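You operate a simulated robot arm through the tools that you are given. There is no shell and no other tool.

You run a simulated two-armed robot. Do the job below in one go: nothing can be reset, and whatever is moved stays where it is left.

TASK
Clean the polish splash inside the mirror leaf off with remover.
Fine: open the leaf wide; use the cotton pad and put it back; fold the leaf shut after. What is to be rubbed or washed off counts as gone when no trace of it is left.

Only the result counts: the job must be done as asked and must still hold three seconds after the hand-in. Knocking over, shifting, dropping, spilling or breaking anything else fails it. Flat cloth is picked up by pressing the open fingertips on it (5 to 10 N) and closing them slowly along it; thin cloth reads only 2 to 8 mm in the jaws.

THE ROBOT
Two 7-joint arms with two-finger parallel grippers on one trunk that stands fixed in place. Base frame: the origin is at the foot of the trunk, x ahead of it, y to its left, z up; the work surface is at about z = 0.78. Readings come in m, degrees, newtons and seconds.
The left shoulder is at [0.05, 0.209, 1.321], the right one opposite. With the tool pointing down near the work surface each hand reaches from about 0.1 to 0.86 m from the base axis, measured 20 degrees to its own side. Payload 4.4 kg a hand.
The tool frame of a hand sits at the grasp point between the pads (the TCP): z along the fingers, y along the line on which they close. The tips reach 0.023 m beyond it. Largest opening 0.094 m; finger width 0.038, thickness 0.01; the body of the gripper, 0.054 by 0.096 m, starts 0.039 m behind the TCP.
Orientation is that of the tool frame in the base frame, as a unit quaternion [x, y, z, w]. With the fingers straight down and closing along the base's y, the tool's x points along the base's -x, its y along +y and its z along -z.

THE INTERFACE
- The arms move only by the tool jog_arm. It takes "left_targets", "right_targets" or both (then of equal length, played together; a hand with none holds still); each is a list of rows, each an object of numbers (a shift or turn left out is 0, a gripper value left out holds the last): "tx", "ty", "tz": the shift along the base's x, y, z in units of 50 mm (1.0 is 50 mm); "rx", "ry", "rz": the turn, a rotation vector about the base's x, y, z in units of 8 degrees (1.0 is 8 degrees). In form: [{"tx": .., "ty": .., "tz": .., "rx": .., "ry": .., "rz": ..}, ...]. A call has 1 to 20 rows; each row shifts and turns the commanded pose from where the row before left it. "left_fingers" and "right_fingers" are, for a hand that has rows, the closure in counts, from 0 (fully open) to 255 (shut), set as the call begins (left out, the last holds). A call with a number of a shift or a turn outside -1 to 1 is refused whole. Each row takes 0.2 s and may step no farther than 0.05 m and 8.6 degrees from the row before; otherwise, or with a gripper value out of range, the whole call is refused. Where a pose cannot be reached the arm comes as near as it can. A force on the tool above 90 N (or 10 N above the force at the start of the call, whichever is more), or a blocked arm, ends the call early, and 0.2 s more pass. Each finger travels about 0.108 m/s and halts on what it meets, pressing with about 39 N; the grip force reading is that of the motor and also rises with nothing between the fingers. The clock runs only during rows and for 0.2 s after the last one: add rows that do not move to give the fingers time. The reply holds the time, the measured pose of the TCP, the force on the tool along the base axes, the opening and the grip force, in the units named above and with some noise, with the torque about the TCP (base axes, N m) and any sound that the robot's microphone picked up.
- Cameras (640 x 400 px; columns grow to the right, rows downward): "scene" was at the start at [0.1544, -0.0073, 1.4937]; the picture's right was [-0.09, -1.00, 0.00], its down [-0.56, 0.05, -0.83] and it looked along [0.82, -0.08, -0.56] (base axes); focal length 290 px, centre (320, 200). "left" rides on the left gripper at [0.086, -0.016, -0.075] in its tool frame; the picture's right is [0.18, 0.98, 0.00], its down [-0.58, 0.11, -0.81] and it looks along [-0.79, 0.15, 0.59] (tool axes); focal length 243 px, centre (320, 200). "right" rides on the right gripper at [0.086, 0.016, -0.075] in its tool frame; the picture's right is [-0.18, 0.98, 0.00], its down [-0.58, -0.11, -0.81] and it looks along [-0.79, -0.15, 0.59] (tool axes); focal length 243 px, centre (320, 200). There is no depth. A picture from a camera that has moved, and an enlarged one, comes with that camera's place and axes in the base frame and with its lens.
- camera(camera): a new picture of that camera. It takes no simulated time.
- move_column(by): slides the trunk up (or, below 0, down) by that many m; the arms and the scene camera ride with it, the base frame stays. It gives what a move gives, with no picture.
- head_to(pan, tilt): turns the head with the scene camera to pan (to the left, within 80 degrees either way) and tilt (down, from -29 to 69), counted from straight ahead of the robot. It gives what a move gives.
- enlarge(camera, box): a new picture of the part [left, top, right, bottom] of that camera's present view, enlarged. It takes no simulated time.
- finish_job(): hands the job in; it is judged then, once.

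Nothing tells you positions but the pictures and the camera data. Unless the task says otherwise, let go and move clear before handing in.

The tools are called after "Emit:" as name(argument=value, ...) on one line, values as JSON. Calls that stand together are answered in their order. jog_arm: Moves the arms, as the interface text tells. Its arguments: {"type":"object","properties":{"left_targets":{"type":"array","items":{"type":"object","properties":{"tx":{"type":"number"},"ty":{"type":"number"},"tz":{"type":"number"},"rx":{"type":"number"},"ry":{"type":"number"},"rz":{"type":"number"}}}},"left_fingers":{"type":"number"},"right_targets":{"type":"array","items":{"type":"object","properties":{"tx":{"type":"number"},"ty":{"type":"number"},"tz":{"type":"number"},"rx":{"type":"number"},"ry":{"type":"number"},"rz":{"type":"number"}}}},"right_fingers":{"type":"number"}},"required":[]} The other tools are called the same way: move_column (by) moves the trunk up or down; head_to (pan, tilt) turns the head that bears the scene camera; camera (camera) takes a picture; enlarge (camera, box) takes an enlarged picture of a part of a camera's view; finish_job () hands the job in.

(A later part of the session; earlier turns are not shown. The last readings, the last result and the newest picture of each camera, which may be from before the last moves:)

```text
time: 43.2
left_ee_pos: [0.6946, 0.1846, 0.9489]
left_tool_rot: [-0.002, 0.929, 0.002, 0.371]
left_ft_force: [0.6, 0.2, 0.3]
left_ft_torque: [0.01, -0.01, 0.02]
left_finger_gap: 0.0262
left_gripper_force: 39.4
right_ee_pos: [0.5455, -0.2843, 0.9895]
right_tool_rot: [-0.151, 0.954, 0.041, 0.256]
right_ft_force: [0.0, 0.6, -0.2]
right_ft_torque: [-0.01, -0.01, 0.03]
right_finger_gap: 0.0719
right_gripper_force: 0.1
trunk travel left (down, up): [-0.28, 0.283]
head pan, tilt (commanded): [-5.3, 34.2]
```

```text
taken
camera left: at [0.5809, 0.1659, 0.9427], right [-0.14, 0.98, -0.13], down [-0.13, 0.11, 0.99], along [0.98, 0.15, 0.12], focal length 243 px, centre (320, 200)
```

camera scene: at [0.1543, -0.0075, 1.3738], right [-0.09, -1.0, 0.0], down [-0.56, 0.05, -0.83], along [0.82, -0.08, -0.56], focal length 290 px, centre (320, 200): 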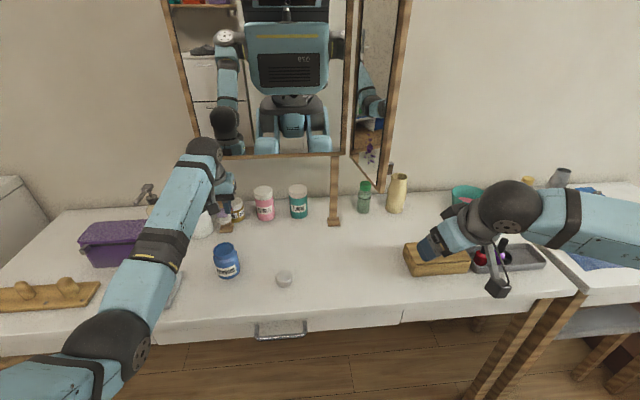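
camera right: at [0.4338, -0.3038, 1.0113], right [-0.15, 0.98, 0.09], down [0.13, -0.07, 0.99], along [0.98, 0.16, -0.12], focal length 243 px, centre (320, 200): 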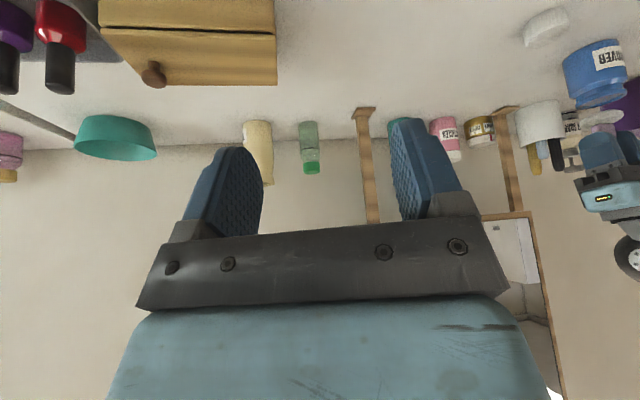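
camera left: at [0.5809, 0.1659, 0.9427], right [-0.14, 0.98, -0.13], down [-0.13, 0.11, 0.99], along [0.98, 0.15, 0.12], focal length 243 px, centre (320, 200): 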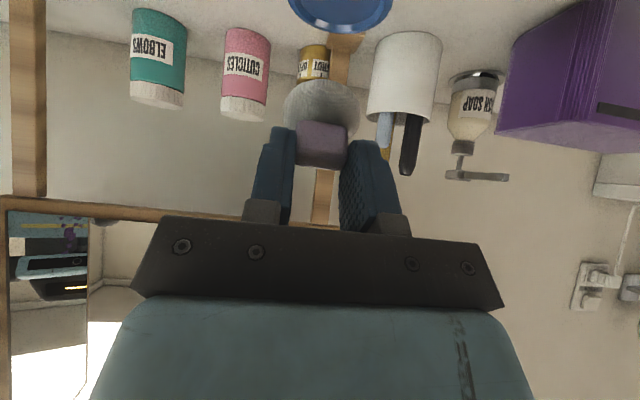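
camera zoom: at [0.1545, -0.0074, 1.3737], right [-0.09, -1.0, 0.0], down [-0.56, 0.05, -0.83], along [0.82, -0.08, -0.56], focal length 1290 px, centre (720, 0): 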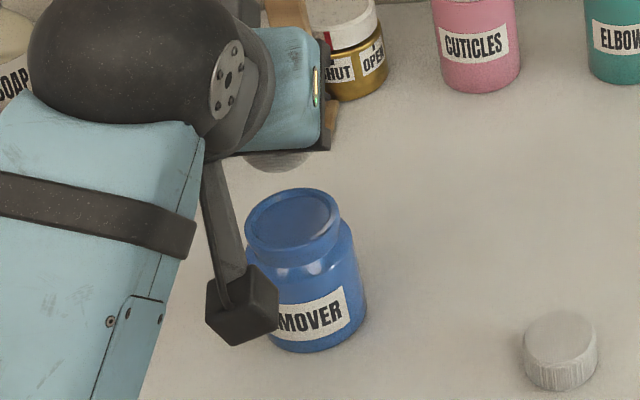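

The near edge of the pad is now the lowest point, about over the mouth's centre at z 0.896. I'll lower it to just under the rim and check.

Emit:
jog_arm(left_targets=[{"tz": -0.3}, {"tz": -0.3}, {"tz": -0.14}, {}])

Emit:
enlarge(camera="right", box=[550, 30, 640, 140])

```text
time: 44.2
left_ee_pos: [0.6947, 0.1838, 0.9155]
left_tool_rot: [-0.002, 0.928, 0.001, 0.373]
left_ft_force: [1.1, 1.4, 18.7]
left_ft_torque: [0.04, -0.35, 0.01]
left_finger_gap: 0.0262
left_gripper_force: 38.9
right_ee_pos: [0.5434, -0.2831, 0.9925]
right_tool_rot: [-0.151, 0.954, 0.04, 0.256]
right_ft_force: [0.5, 0.4, -0.3]
right_ft_torque: [-0.03, 0.01, 0.0]
right_finger_gap: 0.0721
right_gripper_force: 0.1
trunk travel left (down, up): [-0.28, 0.283]
head pan, tilt (commanded): [-5.3, 34.2]
```

```text
3.64 times, centred on (595, 85) of right
camera zoom: at [0.432, -0.3042, 1.0125], right [-0.15, 0.98, 0.09], down [0.13, -0.07, 0.99], along [0.98, 0.16, -0.11], focal length 882 px, centre (-680, 618)
```

zoom: 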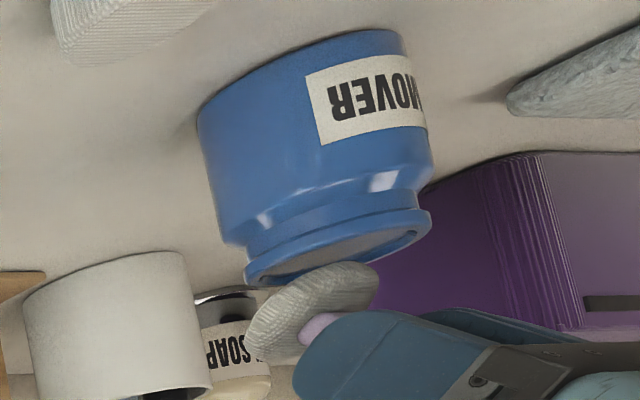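

The surface in the mouth holds the pad up at about rim height, so the flat press did touch the remover. I'll level the pad again and press it flat and lightly on the remover for longer.

Emit:
jog_arm(left_targets=[{"tz": 0.2}, {"tz": 0.5, "tx": 0.06, "ry": 0.875}, {"tx": 0.06, "ry": 0.875}, {"tx": 0.06, "ry": 0.875}, {"tx": 0.06, "ry": 0.875}, {"tx": 0.06, "ry": 0.875}, {"tz": -0.3}, {"tz": -0.2}, {}])

Emit:
enlarge(camera="right", box=[550, 30, 640, 140])

Emit:
enlarge(camera="scene", box=[205, 220, 255, 275])

```text
time: 46.2
left_ee_pos: [0.7099, 0.183, 0.9219]
left_tool_rot: [-0.002, 0.997, 0.001, 0.072]
left_ft_force: [0.8, -0.3, -0.3]
left_ft_torque: [0.03, 0.0, 0.01]
left_finger_gap: 0.0263
left_gripper_force: 39.2
right_ee_pos: [0.5456, -0.2835, 0.9898]
right_tool_rot: [-0.151, 0.954, 0.04, 0.256]
right_ft_force: [-0.4, 1.1, 0.1]
right_ft_torque: [0.0, -0.02, 0.0]
right_finger_gap: 0.0718
right_gripper_force: 0.0
trunk travel left (down, up): [-0.28, 0.283]
head pan, tilt (commanded): [-5.3, 34.2]
```

```text
3.64 times, centred on (595, 85) of right
camera zoom: at [0.4335, -0.3038, 1.0115], right [-0.15, 0.98, 0.09], down [0.13, -0.07, 0.99], along [0.98, 0.16, -0.12], focal length 882 px, centre (-680, 618)
```

zoom: 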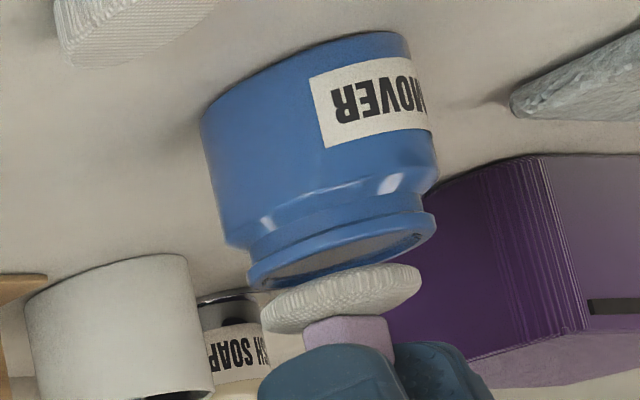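

```text
7.27 times, centred on (230, 248) of scene
camera zoom: at [0.1544, -0.0073, 1.3737], right [-0.09, -1.0, 0.0], down [-0.56, 0.05, -0.83], along [0.82, -0.08, -0.56], focal length 2112 px, centre (974, -146)
```

zoom: 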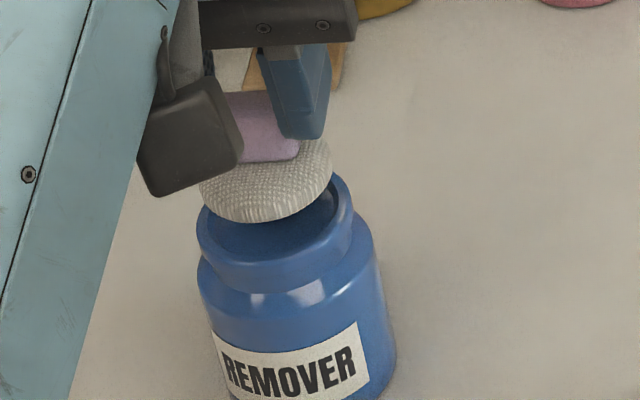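

Emit:
jog_arm(left_targets=[{"tz": -0.12}, {"tz": -0.08}, {}, {}, {}, {}, {}, {}])

Emit:
enlarge(camera="right", box=[550, 30, 640, 140])

```text
time: 48.0
left_ee_pos: [0.7097, 0.183, 0.9132]
left_tool_rot: [-0.002, 0.997, 0.001, 0.074]
left_ft_force: [2.5, 0.9, 13.6]
left_ft_torque: [0.03, -0.06, 0.01]
left_finger_gap: 0.0264
left_gripper_force: 39.3
right_ee_pos: [0.543, -0.2842, 0.9907]
right_tool_rot: [-0.151, 0.954, 0.04, 0.256]
right_ft_force: [0.4, -0.4, 0.4]
right_ft_torque: [0.02, -0.03, 0.02]
right_finger_gap: 0.072
right_gripper_force: 0.1
trunk travel left (down, up): [-0.28, 0.283]
head pan, tilt (commanded): [-5.3, 34.2]
```

```text
3.64 times, centred on (595, 85) of right
camera zoom: at [0.4326, -0.3041, 1.012], right [-0.15, 0.98, 0.09], down [0.13, -0.07, 0.99], along [0.98, 0.16, -0.11], focal length 882 px, centre (-680, 618)
```

zoom: 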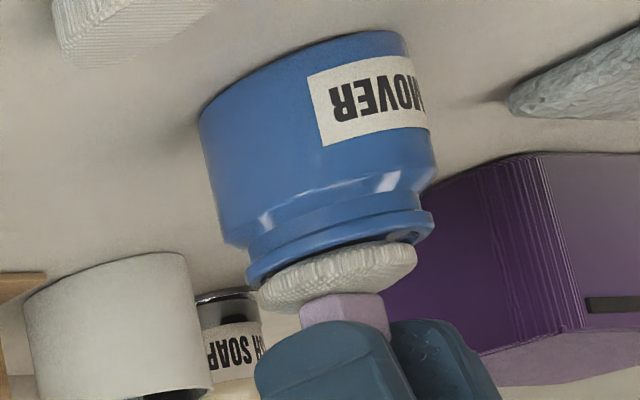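

The pad pressed on the remover for over a second with about 14 N. I'll lift it and turn the hand so the pad faces the open leaf, keeping well off it, then check the pad's face.

Emit:
jog_arm(left_targets=[{"tz": 0.3}, {"tz": 0.6}, {"ty": -0.25, "tz": 0.2, "rx": -0.9375}, {"ty": -0.25, "tz": 0.2, "rx": -0.9375}, {"ty": -0.25, "tz": 0.2, "rx": -0.9375}, {"ty": -0.25, "tz": 0.2, "rx": -0.9375}, {"ty": -0.25, "tz": 0.2, "rx": -0.9375}, {"ty": -0.25, "tz": 0.2, "rx": -0.9375}, {"ty": -0.25, "tz": 0.2, "rx": -0.9375}, {"ty": -0.25, "tz": 0.2, "rx": -0.9375}, {"ty": -0.25, "tz": 0.2, "rx": -0.9375}, {"ty": -0.25, "tz": 0.2, "rx": -0.9375}, {"ty": -0.25, "tz": 0.2, "rx": -0.9375}, {"ty": -0.25, "tz": 0.2, "rx": -0.9375}, {"rz": 0.55}, {"rz": 0.55}, {}])

Emit:
camera(camera="left")

Emit:
camera(camera="scene")

```text
time: 51.6
left_ee_pos: [0.7111, 0.0338, 1.0765]
left_tool_rot: [-0.108, 0.7, -0.699, 0.104]
left_ft_force: [0.5, 0.4, -0.3]
left_ft_torque: [-0.02, 0.01, 0.03]
left_finger_gap: 0.0263
left_gripper_force: 39.0
right_ee_pos: [0.5447, -0.2833, 0.9909]
right_tool_rot: [-0.15, 0.954, 0.04, 0.255]
right_ft_force: [0.2, 0.5, 0.2]
right_ft_torque: [0.01, 0.0, 0.0]
right_finger_gap: 0.0721
right_gripper_force: 0.0
trunk travel left (down, up): [-0.28, 0.283]
head pan, tilt (commanded): [-5.3, 34.2]
```

```text
taken
camera left: at [0.6056, 0.0782, 1.0929], right [-0.18, -0.05, -0.98], down [0.32, 0.94, -0.11], along [0.93, -0.33, -0.15], focal length 243 px, centre (320, 200)
```

left: 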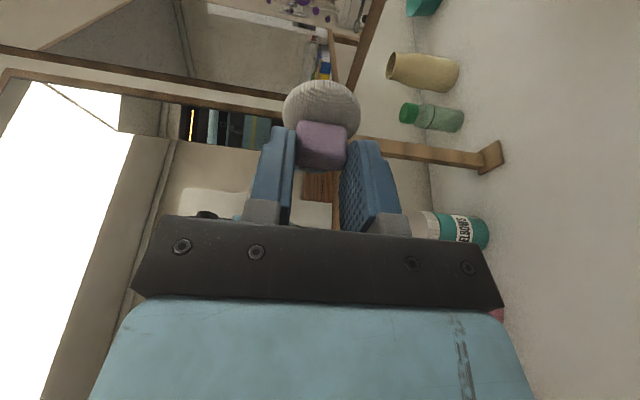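

```text
taken
camera scene: at [0.1545, -0.0072, 1.3737], right [-0.09, -1.0, 0.0], down [-0.56, 0.05, -0.83], along [0.82, -0.08, -0.56], focal length 290 px, centre (320, 200)
```

scene: 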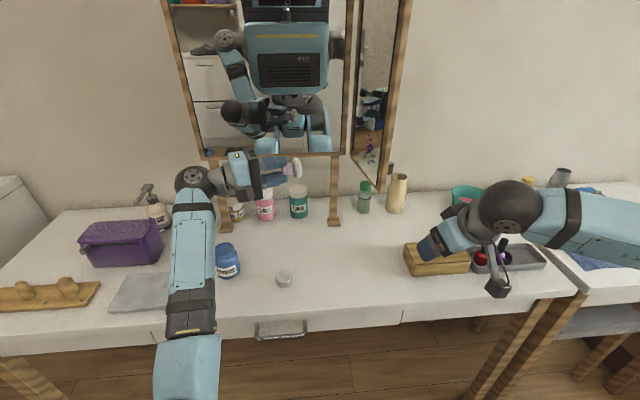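

Emit:
enlarge(camera="scene", box=[270, 145, 320, 195])

Emit:
enlarge(camera="left", box=[260, 0, 400, 150])

Emit:
enlarge(camera="scene", box=[335, 90, 405, 210])

```text
8.00 times, centred on (295, 170) of scene
camera zoom: at [0.1545, -0.0072, 1.3737], right [-0.09, -1.0, 0.0], down [-0.56, 0.05, -0.83], along [0.82, -0.08, -0.56], focal length 2323 px, centre (520, 440)
```

zoom: 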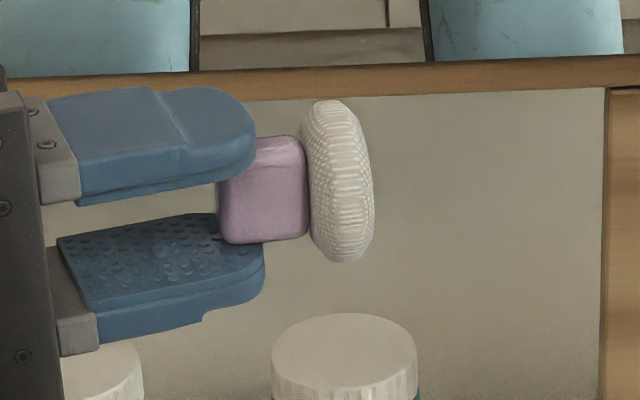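

```text
2.67 times, centred on (330, 75) of left
camera zoom: at [0.6056, 0.0782, 1.0929], right [-0.18, -0.05, -0.98], down [0.32, 0.94, -0.11], along [0.93, -0.33, -0.15], focal length 647 px, centre (293, 533)
```

zoom: 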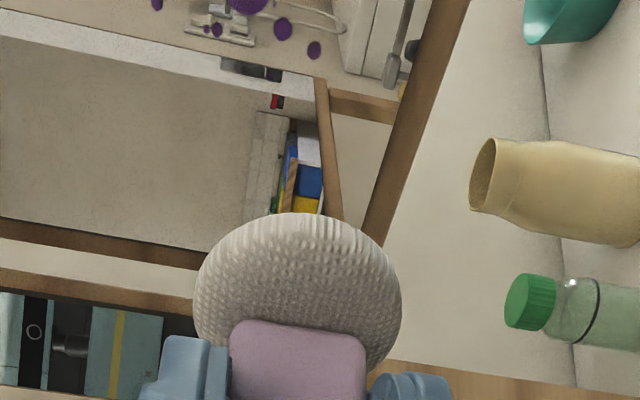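

```text
3.33 times, centred on (370, 150) of scene
camera zoom: at [0.1545, -0.0072, 1.3737], right [-0.09, -1.0, 0.0], down [-0.56, 0.05, -0.83], along [0.82, -0.08, -0.56], focal length 968 px, centre (153, 367)
```

zoom: 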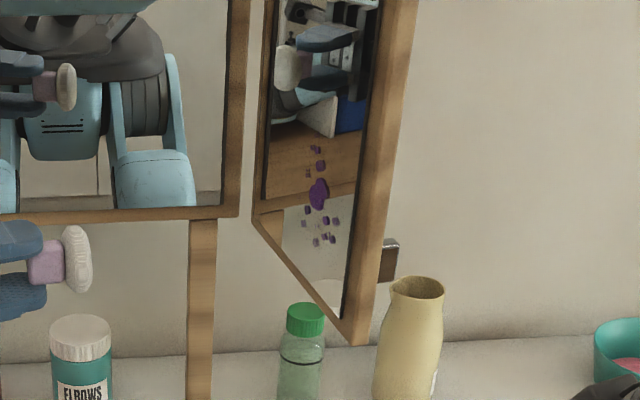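

The pad is square to the leaf and the splash is untouched so far. I'll move the pad to 40 mm off the glass in front of the main blob.

Emit:
jog_arm(left_targets=[{"tx": 0.135, "ty": -0.6, "tz": 0.117}, {"tx": 0.135, "ty": -0.6, "tz": 0.117}, {"tx": 0.135, "ty": -0.6, "tz": 0.117}, {"tx": 0.135, "ty": -0.6, "tz": 0.117}, {}])

Emit:
camera(camera="left")

Emit:
enlarge(camera="scene", box=[320, 90, 410, 210])

```text
time: 52.8
left_ee_pos: [0.7375, -0.0872, 1.1012]
left_tool_rot: [-0.107, 0.7, -0.698, 0.104]
left_ft_force: [0.3, 0.8, 0.3]
left_ft_torque: [0.02, 0.01, 0.02]
left_finger_gap: 0.0263
left_gripper_force: 38.6
right_ee_pos: [0.5454, -0.2839, 0.9903]
right_tool_rot: [-0.151, 0.954, 0.04, 0.255]
right_ft_force: [0.0, -0.7, -0.4]
right_ft_torque: [0.04, 0.02, 0.02]
right_finger_gap: 0.0719
right_gripper_force: 0.1
trunk travel left (down, up): [-0.28, 0.283]
head pan, tilt (commanded): [-5.3, 34.2]
```

```text
taken
camera left: at [0.6322, -0.0426, 1.1168], right [-0.18, -0.05, -0.98], down [0.32, 0.94, -0.11], along [0.93, -0.33, -0.15], focal length 243 px, centre (320, 200)
```

left: 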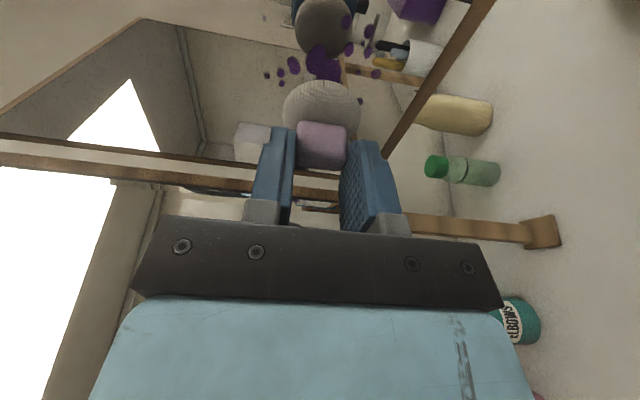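

```text
3.33 times, centred on (365, 150) of scene
camera zoom: at [0.1544, -0.007, 1.3737], right [-0.09, -1.0, 0.0], down [-0.56, 0.05, -0.83], along [0.82, -0.08, -0.56], focal length 968 px, centre (170, 367)
```

zoom: 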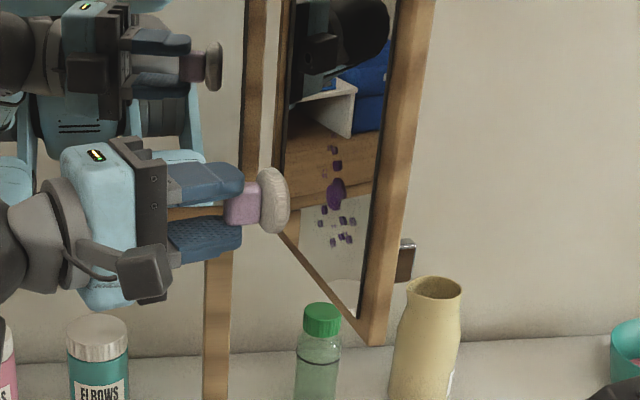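

Emit:
enlarge(camera="left", box=[250, 0, 410, 130])

```text
3.08 times, centred on (330, 65) of left
camera zoom: at [0.6322, -0.0426, 1.1168], right [-0.18, -0.05, -0.98], down [0.32, 0.94, -0.11], along [0.93, -0.33, -0.15], focal length 746 px, centre (289, 615)
```

zoom: 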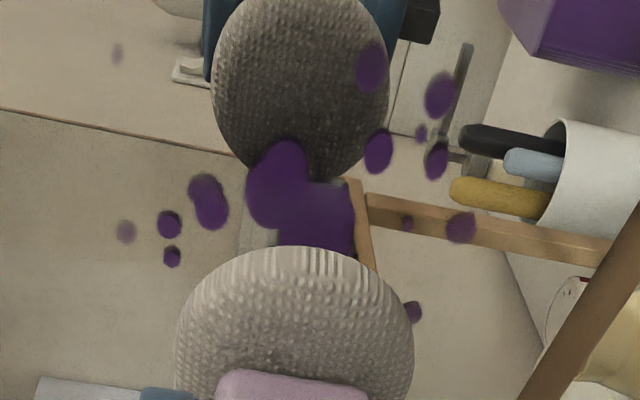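

The mirror image of the pad's face looks dark, i.e. wet. The droplets span x 0.718-0.781 and z 1.059-1.142. Now I'll bring the pad gently onto the glass.

Emit:
jog_arm(left_targets=[{"tx": 0.04, "ty": -0.24}, {"tx": 0.04, "ty": -0.24}, {"tx": 0.03, "ty": -0.22}, {}])

Emit:
jog_arm(left_targets=[{"tx": 0.01, "ty": -0.06}, {}])

```text
time: 53.8
left_ee_pos: [0.7443, -0.1185, 1.0983]
left_tool_rot: [-0.109, 0.702, -0.696, 0.107]
left_ft_force: [-0.3, 0.9, 0.1]
left_ft_torque: [0.04, -0.01, 0.01]
left_finger_gap: 0.0262
left_gripper_force: 39.0
right_ee_pos: [0.5453, -0.2836, 0.9904]
right_tool_rot: [-0.151, 0.954, 0.04, 0.255]
right_ft_force: [-1.0, -0.2, -1.1]
right_ft_torque: [0.0, 0.05, 0.02]
right_finger_gap: 0.0718
right_gripper_force: 0.1
trunk travel left (down, up): [-0.28, 0.283]
head pan, tilt (commanded): [-5.3, 34.2]
```

```text
time: 54.4
left_ee_pos: [0.7456, -0.12, 1.0998]
left_tool_rot: [-0.107, 0.702, -0.696, 0.107]
left_ft_force: [0.1, 0.5, 0.3]
left_ft_torque: [-0.01, -0.01, 0.03]
left_finger_gap: 0.0264
left_gripper_force: 38.8
right_ee_pos: [0.5445, -0.2839, 0.9913]
right_tool_rot: [-0.151, 0.954, 0.04, 0.255]
right_ft_force: [-0.3, 0.3, 0.0]
right_ft_torque: [0.01, -0.01, 0.0]
right_finger_gap: 0.0719
right_gripper_force: 0.1
trunk travel left (down, up): [-0.28, 0.283]
head pan, tilt (commanded): [-5.3, 34.2]
```

Emit:
jog_arm(left_targets=[{"tx": 0.01, "ty": -0.06}, {}])

Emit:
enlarge(camera="scene", box=[320, 110, 400, 200])

Emit:
camera(camera="left")

```text
time: 55.0
left_ee_pos: [0.745, -0.1227, 1.0987]
left_tool_rot: [-0.108, 0.701, -0.696, 0.107]
left_ft_force: [0.5, -0.1, 0.7]
left_ft_torque: [0.01, 0.0, -0.01]
left_finger_gap: 0.0265
left_gripper_force: 38.9
right_ee_pos: [0.5452, -0.2835, 0.9903]
right_tool_rot: [-0.15, 0.954, 0.041, 0.256]
right_ft_force: [-0.4, 0.1, -1.3]
right_ft_torque: [0.01, 0.02, -0.01]
right_finger_gap: 0.072
right_gripper_force: 0.2
trunk travel left (down, up): [-0.28, 0.283]
head pan, tilt (commanded): [-5.3, 34.2]
```

```text
4.44 times, centred on (360, 155) of scene
camera zoom: at [0.1544, -0.0073, 1.3737], right [-0.09, -1.0, 0.0], down [-0.56, 0.05, -0.83], along [0.82, -0.08, -0.56], focal length 1290 px, centre (142, 400)
```

zoom: 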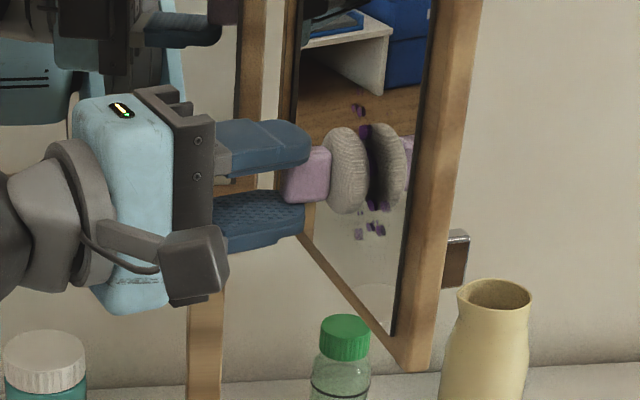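

```text
taken
camera left: at [0.6408, -0.0792, 1.1158], right [-0.18, -0.05, -0.98], down [0.31, 0.94, -0.1], along [0.93, -0.33, -0.15], focal length 243 px, centre (320, 200)
```

left: 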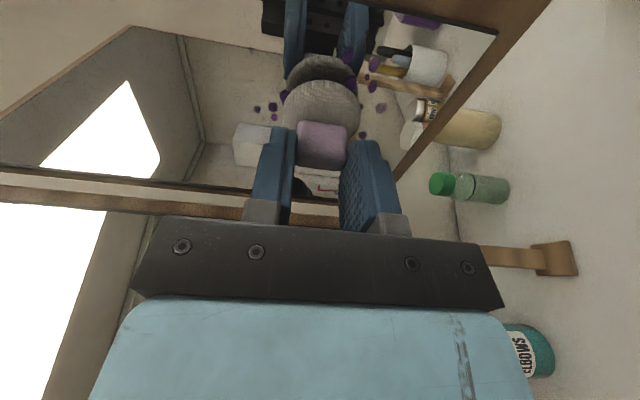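

The pad is a few millimetres from its own reflection. Continuing in small steps until contact.

Emit:
jog_arm(left_targets=[{"tx": 0.01, "ty": -0.06}, {}])

Emit:
jog_arm(left_targets=[{"tx": 0.005, "ty": -0.04}, {}])

Emit:
jog_arm(left_targets=[{"tx": 0.005, "ty": -0.03}, {}])

```text
time: 55.6
left_ee_pos: [0.7463, -0.1258, 1.0992]
left_tool_rot: [-0.108, 0.701, -0.697, 0.105]
left_ft_force: [0.4, 0.3, -0.4]
left_ft_torque: [0.01, 0.01, -0.03]
left_finger_gap: 0.0263
left_gripper_force: 39.0
right_ee_pos: [0.5461, -0.2842, 0.9919]
right_tool_rot: [-0.151, 0.954, 0.04, 0.256]
right_ft_force: [-0.6, -0.3, -0.1]
right_ft_torque: [0.0, 0.03, 0.0]
right_finger_gap: 0.0719
right_gripper_force: 0.0
trunk travel left (down, up): [-0.28, 0.283]
head pan, tilt (commanded): [-5.3, 34.2]
```

```text
time: 56.2
left_ee_pos: [0.7476, -0.1286, 1.0989]
left_tool_rot: [-0.108, 0.701, -0.697, 0.107]
left_ft_force: [-0.2, 0.8, -1.0]
left_ft_torque: [0.01, 0.04, 0.02]
left_finger_gap: 0.0265
left_gripper_force: 39.3
right_ee_pos: [0.545, -0.2827, 0.9902]
right_tool_rot: [-0.151, 0.954, 0.04, 0.255]
right_ft_force: [-0.7, -0.4, -0.5]
right_ft_torque: [0.0, -0.01, 0.03]
right_finger_gap: 0.0717
right_gripper_force: 0.0
trunk travel left (down, up): [-0.28, 0.283]
head pan, tilt (commanded): [-5.3, 34.2]
```

```text
time: 56.8
left_ee_pos: [0.7461, -0.1276, 1.0997]
left_tool_rot: [-0.108, 0.701, -0.697, 0.106]
left_ft_force: [-6.2, 11.5, -3.9]
left_ft_torque: [0.16, 0.06, 0.05]
left_finger_gap: 0.0263
left_gripper_force: 38.8
right_ee_pos: [0.5441, -0.2821, 0.992]
right_tool_rot: [-0.153, 0.954, 0.04, 0.256]
right_ft_force: [-0.2, -0.2, 0.3]
right_ft_torque: [-0.02, 0.03, 0.01]
right_finger_gap: 0.0722
right_gripper_force: 0.2
trunk travel left (down, up): [-0.28, 0.283]
head pan, tilt (commanded): [-5.3, 34.2]
```

Contact at about 11 N. Now wiping the right-hand part with vertical strokes along the glass.

Emit:
jog_arm(left_targets=[{"tz": 0.32}, {"tz": 0.32}, {"tz": 0.32}, {"tz": -0.36}, {"tz": -0.36}, {"tz": -0.36}, {"tz": -0.36}, {"tz": -0.36}, {"tx": 0.28, "ty": 0.043}, {"tz": 0.36}, {"tz": 0.36}, {"tz": 0.36}, {"tz": 0.36}, {"tz": 0.36}, {"tx": 0.28, "ty": 0.043}, {"tz": -0.36}, {"tz": -0.36}, {"tz": -0.36}, {"tz": -0.36}, {"tz": -0.36}])

Emit:
camera(camera="left")

Emit:
enlarge(camera="scene", box=[320, 110, 400, 200])

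```text
time: 61.0
left_ee_pos: [0.7723, -0.1274, 1.0594]
left_tool_rot: [-0.107, 0.699, -0.699, 0.104]
left_ft_force: [-4.6, 21.3, 7.8]
left_ft_torque: [-0.21, -0.05, 0.15]
left_finger_gap: 0.0265
left_gripper_force: 39.3
right_ee_pos: [0.5437, -0.2803, 0.9917]
right_tool_rot: [-0.152, 0.954, 0.04, 0.256]
right_ft_force: [0.6, -0.7, -0.7]
right_ft_torque: [-0.01, 0.01, 0.02]
right_finger_gap: 0.0719
right_gripper_force: 0.1
trunk travel left (down, up): [-0.28, 0.283]
head pan, tilt (commanded): [-5.3, 34.2]
```

```text
taken
camera left: at [0.6669, -0.0814, 1.0747], right [-0.18, -0.05, -0.98], down [0.32, 0.94, -0.11], along [0.93, -0.33, -0.15], focal length 243 px, centre (320, 200)
```

left: 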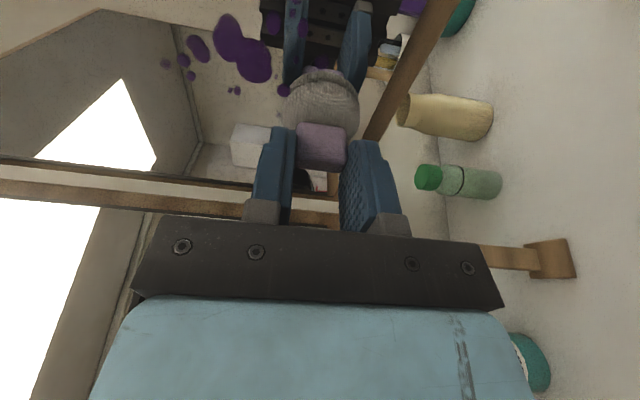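

```text
4.44 times, centred on (360, 155) of scene
camera zoom: at [0.1527, -0.004, 1.374], right [-0.09, -1.0, 0.0], down [-0.56, 0.05, -0.83], along [0.82, -0.08, -0.56], focal length 1290 px, centre (142, 400)
```

zoom: 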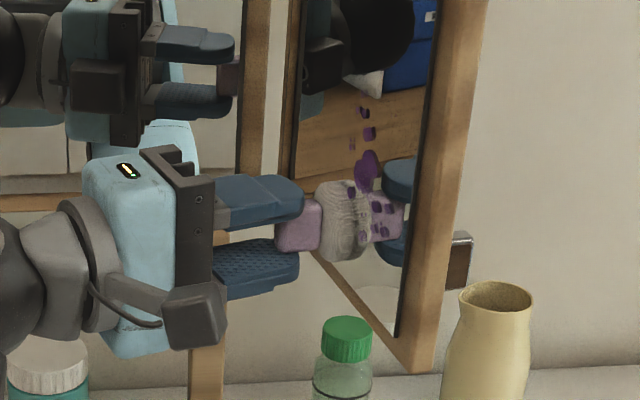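

The droplets still show after these strokes. I'll back off and compare the splash closely with before, to tell whether the pad is working at all.

Emit:
jog_arm(left_targets=[{"tx": -0.08, "ty": 0.5}, {"tx": -0.08, "ty": 0.5}, {"tx": -0.5, "ty": 0.5}, {"tx": -0.4, "ty": 0.3, "tz": 0.5}, {}])

Emit:
camera(camera="left")

Emit:
enlarge(camera="left", box=[240, 0, 420, 130])

Emit:
enlarge(camera="scene", box=[340, 110, 400, 200])

```text
time: 62.2
left_ee_pos: [0.7202, -0.0395, 1.0821]
left_tool_rot: [-0.107, 0.7, -0.698, 0.105]
left_ft_force: [-0.2, 0.3, -0.4]
left_ft_torque: [0.03, -0.01, -0.02]
left_finger_gap: 0.0263
left_gripper_force: 39.0
right_ee_pos: [0.5458, -0.2832, 0.9894]
right_tool_rot: [-0.15, 0.954, 0.04, 0.255]
right_ft_force: [-0.1, 0.2, -0.2]
right_ft_torque: [0.02, -0.01, 0.02]
right_finger_gap: 0.0716
right_gripper_force: 0.1
trunk travel left (down, up): [-0.28, 0.283]
head pan, tilt (commanded): [-5.3, 34.2]
```

```text
taken
camera left: at [0.6157, 0.0054, 1.0985], right [-0.18, -0.05, -0.98], down [0.32, 0.94, -0.11], along [0.93, -0.33, -0.15], focal length 243 px, centre (320, 200)
```

left: 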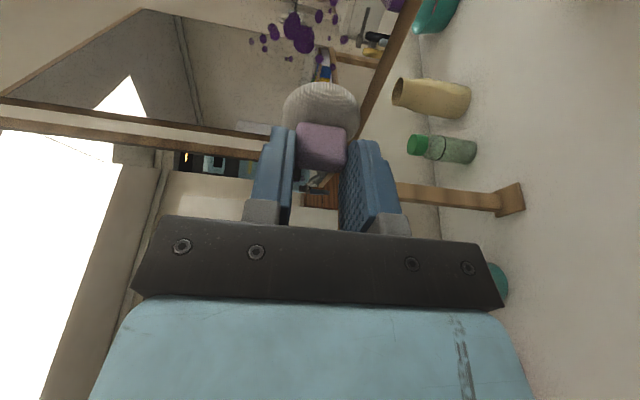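

```text
3.08 times, centred on (330, 65) of left
camera zoom: at [0.6157, 0.0054, 1.0985], right [-0.18, -0.05, -0.98], down [0.32, 0.94, -0.11], along [0.93, -0.33, -0.15], focal length 746 px, centre (289, 615)
```

zoom: 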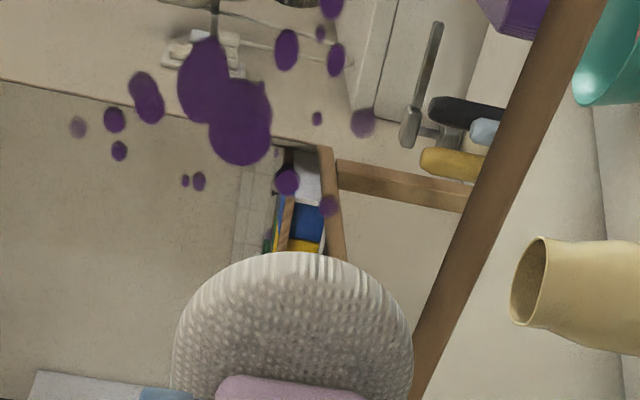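

```text
4.44 times, centred on (370, 155) of scene
camera zoom: at [0.1548, -0.0074, 1.3736], right [-0.09, -1.0, 0.0], down [-0.56, 0.05, -0.83], along [0.82, -0.08, -0.56], focal length 1290 px, centre (98, 400)
```

zoom: 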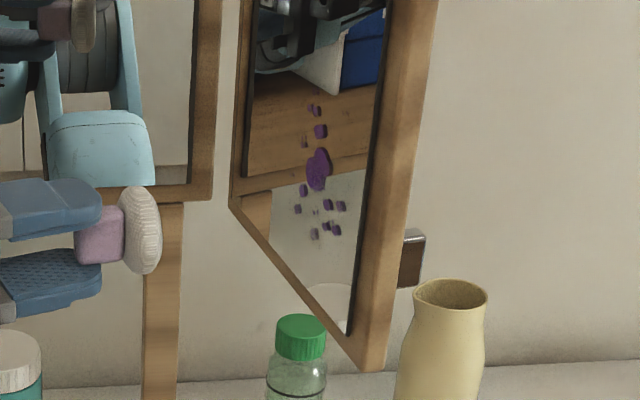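

The splash is completely intact, so the pad is apparently not wet with remover. I'll check the pad's face with the right hand's camera.

Emit:
jog_arm(left_targets=[{"ty": 0.6, "tz": -0.3}, {"ty": 0.6, "tz": -0.3}, {"ty": 0.6, "tz": -0.3}, {"ty": 0.6, "tz": -0.3}, {}])

Emit:
camera(camera="right")

Emit:
enlarge(camera="right", box=[480, 130, 640, 280])

```text
time: 63.4
left_ee_pos: [0.7193, 0.0827, 1.0248]
left_tool_rot: [-0.107, 0.7, -0.698, 0.105]
left_ft_force: [-0.4, 0.3, 0.0]
left_ft_torque: [0.04, -0.04, -0.01]
left_finger_gap: 0.0263
left_gripper_force: 39.5
right_ee_pos: [0.5448, -0.2848, 0.9899]
right_tool_rot: [-0.152, 0.954, 0.042, 0.256]
right_ft_force: [0.5, -0.3, 0.4]
right_ft_torque: [0.01, -0.02, 0.02]
right_finger_gap: 0.0721
right_gripper_force: 0.0
trunk travel left (down, up): [-0.28, 0.283]
head pan, tilt (commanded): [-5.3, 34.2]
```

```text
taken
camera right: at [0.4336, -0.304, 1.0114], right [-0.15, 0.98, 0.09], down [0.13, -0.07, 0.99], along [0.98, 0.16, -0.12], focal length 243 px, centre (320, 200)
```

right: 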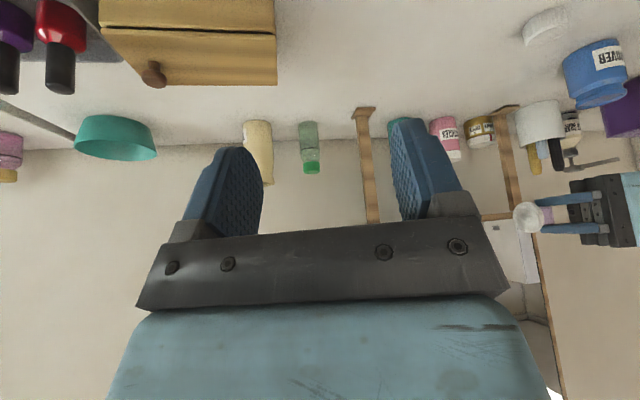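

```text
2.67 times, centred on (560, 205) of right
camera zoom: at [0.4336, -0.304, 1.0114], right [-0.15, 0.98, 0.09], down [0.13, -0.07, 0.99], along [0.98, 0.16, -0.12], focal length 647 px, centre (-320, 187)
```

zoom: 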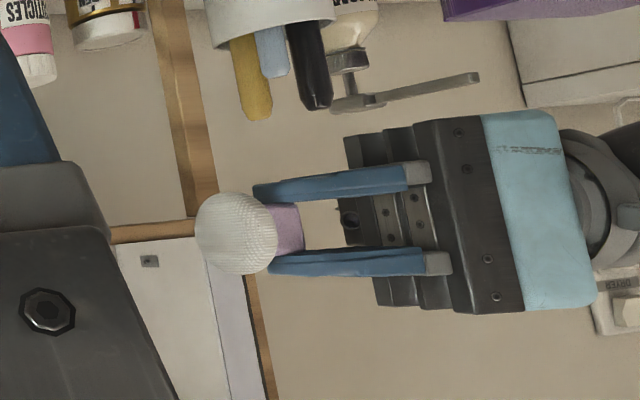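

Emit:
enlarge(camera="right", box=[505, 190, 565, 245])

Emit:
enlarge(camera="right", box=[545, 20, 640, 130])

Emit:
enlarge(camera="scene", box=[205, 230, 300, 300])

```text
7.27 times, centred on (535, 218) of right
camera zoom: at [0.4336, -0.304, 1.0114], right [-0.15, 0.98, 0.09], down [0.13, -0.07, 0.99], along [0.98, 0.16, -0.12], focal length 1764 px, centre (-1244, 73)
```

zoom: 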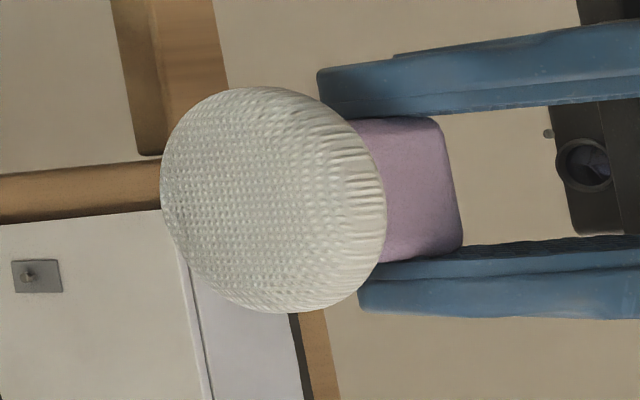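

```text
3.64 times, centred on (592, 75) of right
camera zoom: at [0.4336, -0.304, 1.0114], right [-0.15, 0.98, 0.09], down [0.13, -0.07, 0.99], along [0.98, 0.16, -0.12], focal length 882 px, centre (-671, 654)
```

zoom: 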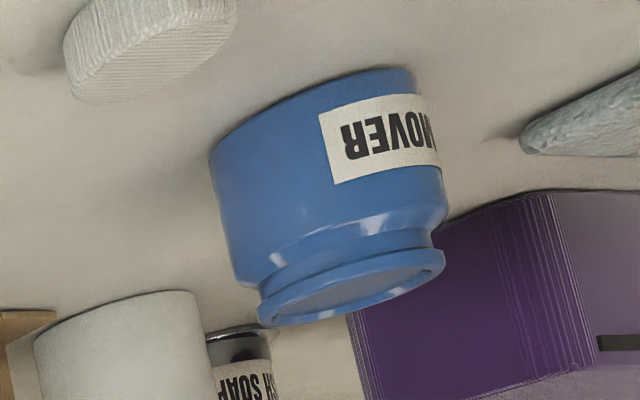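

```text
5.71 times, centred on (252, 265) of scene
camera zoom: at [0.1544, -0.0076, 1.3737], right [-0.09, -1.0, 0.0], down [-0.56, 0.05, -0.83], along [0.82, -0.08, -0.56], focal length 1659 px, centre (706, -171)
```

zoom: 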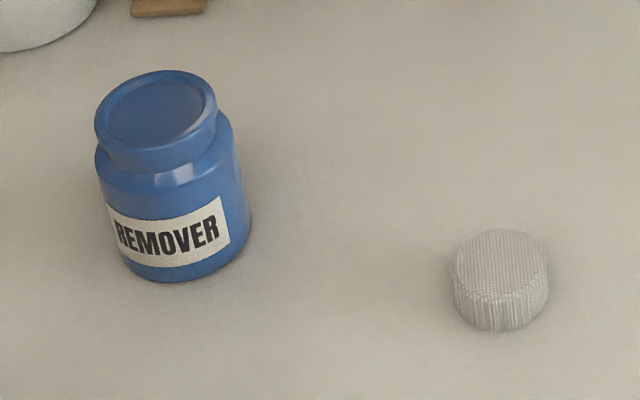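

The pad in the hand is bright white and dry-looking, and the small grey disc on the table shows a similar weave. I need a closer look at that disc to decide which one is the cotton pad.

Emit:
enlarge(camera="scene", box=[268, 262, 302, 292])

Emit:
enlarge(camera="right", box=[510, 0, 580, 60])

Emit:
enlarge(camera="scene", box=[225, 175, 325, 230])

```text
13.33 times, centred on (285, 277) of scene
camera zoom: at [0.1544, -0.0076, 1.3737], right [-0.09, -1.0, 0.0], down [-0.56, 0.05, -0.83], along [0.82, -0.08, -0.56], focal length 3871 px, centre (787, -827)
```

zoom: 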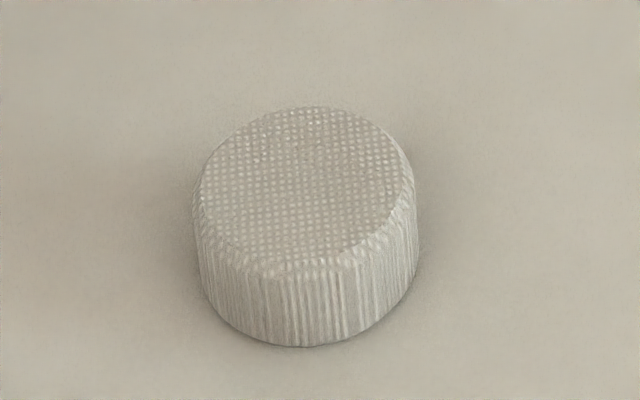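

```text
6.67 times, centred on (545, 30) of right
camera zoom: at [0.4336, -0.304, 1.0114], right [-0.15, 0.98, 0.09], down [0.13, -0.07, 0.99], along [0.98, 0.16, -0.12], focal length 1618 px, centre (-1180, 1333)
```

zoom: 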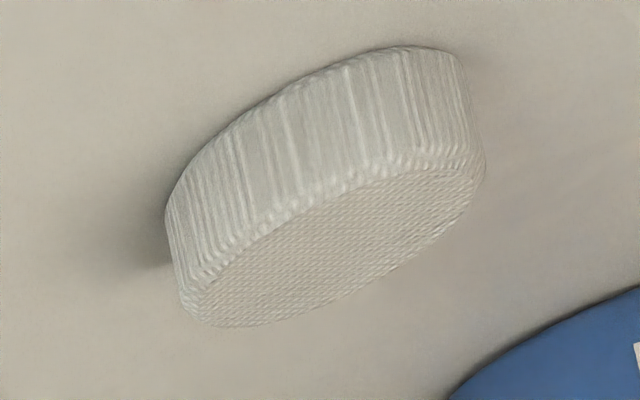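

```text
6.40 times, centred on (275, 202) of scene
camera zoom: at [0.1544, -0.0076, 1.3737], right [-0.09, -1.0, 0.0], down [-0.56, 0.05, -0.83], along [0.82, -0.08, -0.56], focal length 1858 px, centre (608, 184)
```

zoom: 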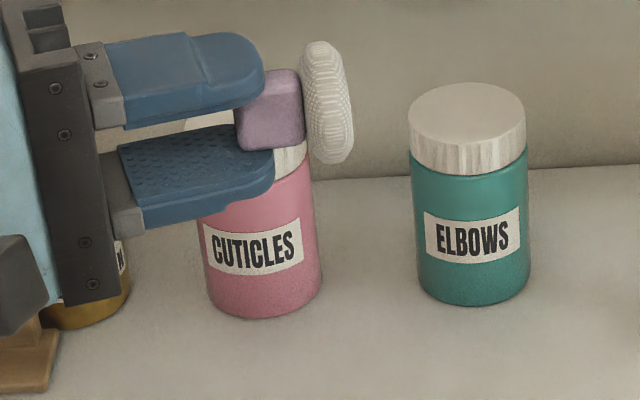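

The disc on the table is woven cloth all over: that is the cotton pad, while what I hold is a powder puff with a lilac tab. I'll return the puff exactly to its place first, then take the real cotton pad; first step is turning the hand back down on the way to the puff's spot.

Emit:
jog_arm(left_targets=[{"rz": -0.55}, {"rz": -0.55}, {"tx": 0.085, "ty": 0.195, "tz": -0.075, "rx": 0.9375}, {"tx": 0.085, "ty": 0.195, "tz": -0.075, "rx": 0.9375}, {"tx": 0.085, "ty": 0.195, "tz": -0.075, "rx": 0.9375}, {"tx": 0.085, "ty": 0.195, "tz": -0.075, "rx": 0.9375}, {"tx": 0.085, "ty": 0.195, "tz": -0.075, "rx": 0.9375}, {"tx": 0.085, "ty": 0.195, "tz": -0.075, "rx": 0.9375}, {"tx": 0.085, "ty": 0.195, "tz": -0.075, "rx": 0.9375}, {"tx": 0.085, "ty": 0.195, "tz": -0.075, "rx": 0.9375}, {"tx": 0.085, "ty": 0.195, "tz": -0.075, "rx": 0.9375}, {"tx": 0.085, "ty": 0.195, "tz": -0.075, "rx": 0.9375}, {"tx": 0.085, "ty": 0.195, "tz": -0.075, "rx": 0.9375}, {"tx": 0.085, "ty": 0.195, "tz": -0.075, "rx": 0.9375}, {}])

Emit:
camera(camera="left")

```text
time: 66.6
left_ee_pos: [0.771, 0.1993, 0.9778]
left_tool_rot: [-0.002, 0.997, 0.002, 0.074]
left_ft_force: [-0.6, 0.4, -0.1]
left_ft_torque: [0.03, -0.05, 0.0]
left_finger_gap: 0.0262
left_gripper_force: 39.5
right_ee_pos: [0.5443, -0.2837, 0.9922]
right_tool_rot: [-0.152, 0.954, 0.041, 0.256]
right_ft_force: [-0.1, 0.8, 0.6]
right_ft_torque: [-0.04, -0.02, 0.02]
right_finger_gap: 0.0719
right_gripper_force: 0.2
trunk travel left (down, up): [-0.28, 0.283]
head pan, tilt (commanded): [-5.3, 34.2]
```

```text
taken
camera left: at [0.6739, 0.1809, 1.0383], right [-0.19, 0.98, -0.02], down [0.46, 0.11, 0.88], along [0.87, 0.15, -0.47], focal length 243 px, centre (320, 200)
```

left: 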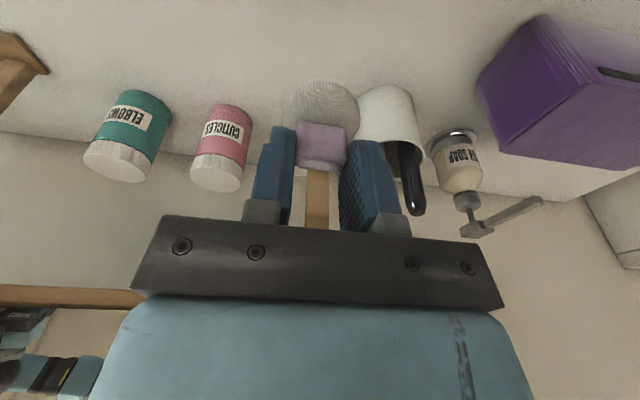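

Emit:
jog_arm(left_targets=[{"tx": 0.395, "tz": -0.653}, {"tx": 0.395, "tz": -0.653}, {"tx": 0.395, "tz": -0.653}, {"tz": -0.35}, {"tz": -0.35}, {"tz": -0.25}, {}])

Emit:
camera(camera="left")

Emit:
enlarge(camera="scene", box=[195, 200, 265, 270])

```text
time: 68.2
left_ee_pos: [0.8315, 0.1999, 0.8312]
left_tool_rot: [-0.001, 0.997, 0.002, 0.073]
left_ft_force: [-0.1, -0.3, 0.9]
left_ft_torque: [-0.01, 0.01, 0.0]
left_finger_gap: 0.0263
left_gripper_force: 38.6
right_ee_pos: [0.545, -0.2855, 0.9908]
right_tool_rot: [-0.151, 0.954, 0.04, 0.256]
right_ft_force: [0.2, -0.3, 1.0]
right_ft_torque: [0.0, -0.01, 0.02]
right_finger_gap: 0.0717
right_gripper_force: 0.1
trunk travel left (down, up): [-0.28, 0.283]
head pan, tilt (commanded): [-5.3, 34.2]
```

```text
taken
camera left: at [0.7341, 0.1813, 0.8922], right [-0.19, 0.98, -0.02], down [0.46, 0.11, 0.88], along [0.87, 0.15, -0.47], focal length 243 px, centre (320, 200)
```

left: 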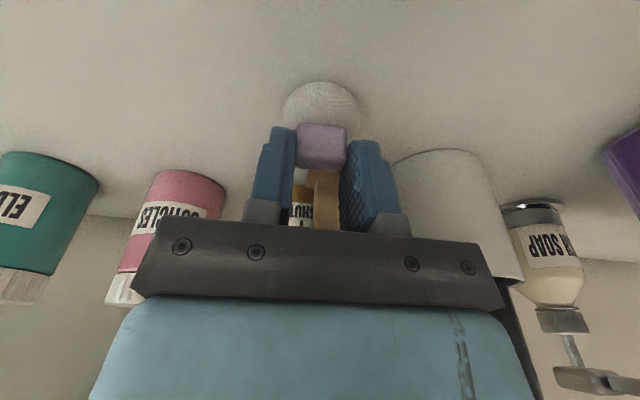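

```text
5.71 times, centred on (230, 235) of scene
camera zoom: at [0.1544, -0.0073, 1.3737], right [-0.09, -1.0, 0.0], down [-0.56, 0.05, -0.83], along [0.82, -0.08, -0.56], focal length 1659 px, centre (834, 0)
```

zoom: 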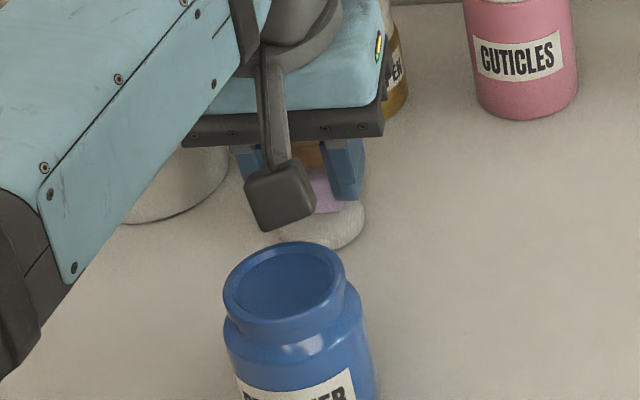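

Emit:
jog_arm(left_targets=[{"tx": -0.015, "tz": -0.05}, {"tz": -0.02}, {}])

```text
time: 69.0
left_ee_pos: [0.831, 0.1998, 0.8312]
left_tool_rot: [-0.002, 0.997, 0.002, 0.075]
left_ft_force: [3.7, 1.6, 9.8]
left_ft_torque: [0.06, -0.05, 0.0]
left_finger_gap: 0.0264
left_gripper_force: 39.2
right_ee_pos: [0.5442, -0.2839, 0.9904]
right_tool_rot: [-0.151, 0.954, 0.041, 0.256]
right_ft_force: [-0.2, 0.1, 0.1]
right_ft_torque: [-0.01, 0.02, -0.02]
right_finger_gap: 0.0719
right_gripper_force: 0.2
trunk travel left (down, up): [-0.28, 0.283]
head pan, tilt (commanded): [-5.3, 34.2]
```

Emit:
enlarge(camera="right", box=[530, 60, 640, 200])

Emit:
enlarge(camera="left", box=[260, 60, 380, 200])

Emit:
enlarge(camera="scene", box=[215, 215, 255, 250])

```text
2.86 times, centred on (585, 130) of right
camera zoom: at [0.4329, -0.304, 1.0119], right [-0.15, 0.98, 0.09], down [0.13, -0.07, 0.99], along [0.98, 0.16, -0.11], focal length 693 px, centre (-437, 400)
```

zoom: 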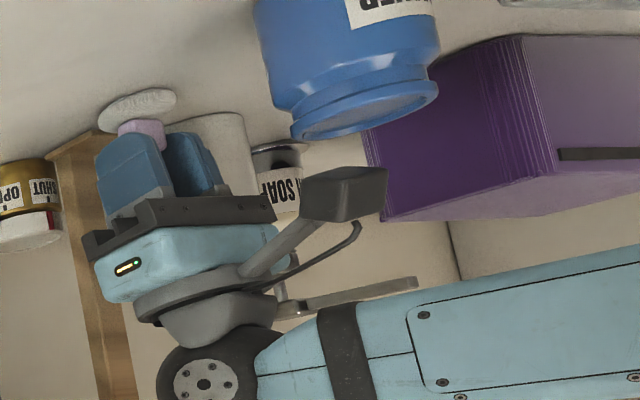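

```text
2.86 times, centred on (320, 130) of left
camera zoom: at [0.7326, 0.1812, 0.8915], right [-0.19, 0.98, -0.02], down [0.45, 0.11, 0.88], along [0.87, 0.15, -0.47], focal length 693 px, centre (320, 400)
```

zoom: 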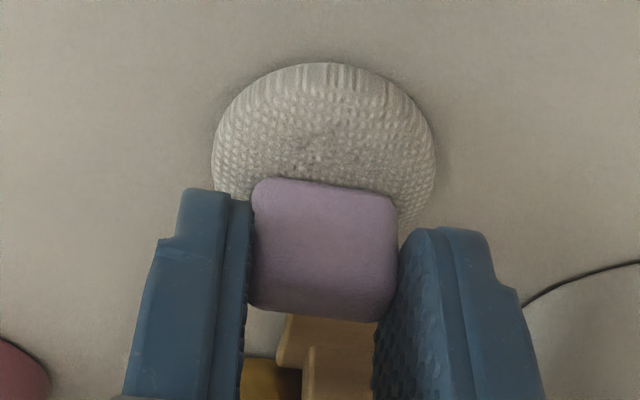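

```text
11.43 times, centred on (235, 232) of scene
camera zoom: at [0.1534, -0.0076, 1.374], right [-0.09, -1.0, 0.0], down [-0.56, 0.05, -0.83], along [0.82, -0.08, -0.56], focal length 3318 px, centre (1291, -171)
```

zoom: 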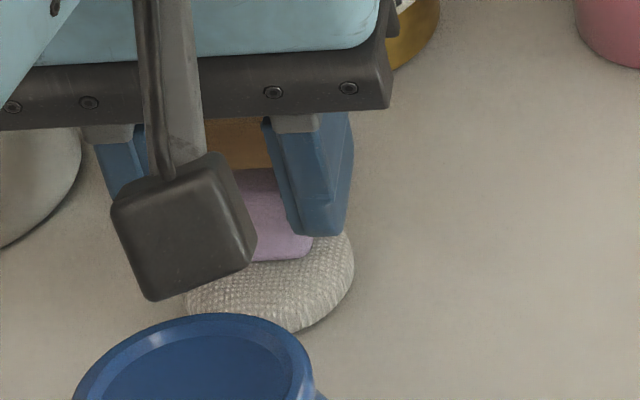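

The puff has tipped about 10 degrees in the grip (its near edge touches first). I'll lift a little, tilt the hand back by about 5.6 degrees to level it, and lower it again.

Emit:
jog_arm(left_targets=[{"tz": 0.12}, {"ry": 0.35}, {"ry": 0.35, "tx": -0.01}, {}])

Emit:
jog_arm(left_targets=[{"tz": -0.06}, {"tz": -0.04}, {}])

Emit:
enlarge(camera="right", box=[530, 60, 640, 200])

```text
time: 70.0
left_ee_pos: [0.8294, 0.1991, 0.8353]
left_tool_rot: [-0.001, 1.0, 0.002, 0.024]
left_ft_force: [-0.1, -0.4, 0.0]
left_ft_torque: [0.0, -0.01, 0.0]
left_finger_gap: 0.0264
left_gripper_force: 39.2
right_ee_pos: [0.5451, -0.2836, 0.9916]
right_tool_rot: [-0.151, 0.954, 0.04, 0.255]
right_ft_force: [0.1, -0.2, 0.4]
right_ft_torque: [0.01, -0.02, 0.01]
right_finger_gap: 0.0718
right_gripper_force: 0.0
trunk travel left (down, up): [-0.28, 0.283]
head pan, tilt (commanded): [-5.3, 34.2]
```

```text
time: 70.8
left_ee_pos: [0.829, 0.199, 0.8327]
left_tool_rot: [0.0, 1.0, 0.002, 0.026]
left_ft_force: [-0.5, 0.3, 10.1]
left_ft_torque: [0.06, -0.15, 0.0]
left_finger_gap: 0.0264
left_gripper_force: 38.9
right_ee_pos: [0.5434, -0.2841, 0.9917]
right_tool_rot: [-0.152, 0.954, 0.041, 0.256]
right_ft_force: [-0.2, -0.4, -0.1]
right_ft_torque: [0.01, -0.02, 0.0]
right_finger_gap: 0.0719
right_gripper_force: 0.1
trunk travel left (down, up): [-0.28, 0.283]
head pan, tilt (commanded): [-5.3, 34.2]
```

```text
2.86 times, centred on (585, 130) of right
camera zoom: at [0.4325, -0.304, 1.0121], right [-0.15, 0.98, 0.09], down [0.13, -0.07, 0.99], along [0.98, 0.16, -0.11], focal length 693 px, centre (-437, 400)
```

zoom: 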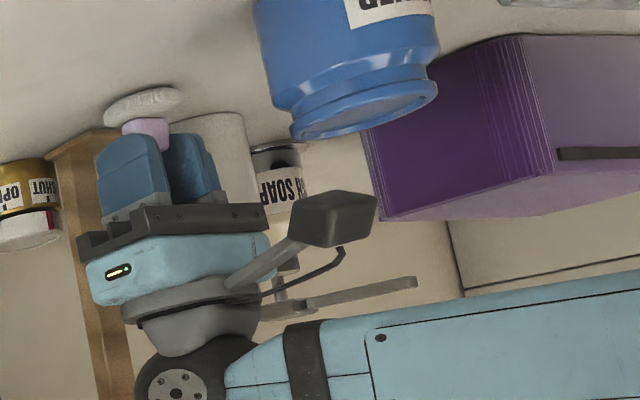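

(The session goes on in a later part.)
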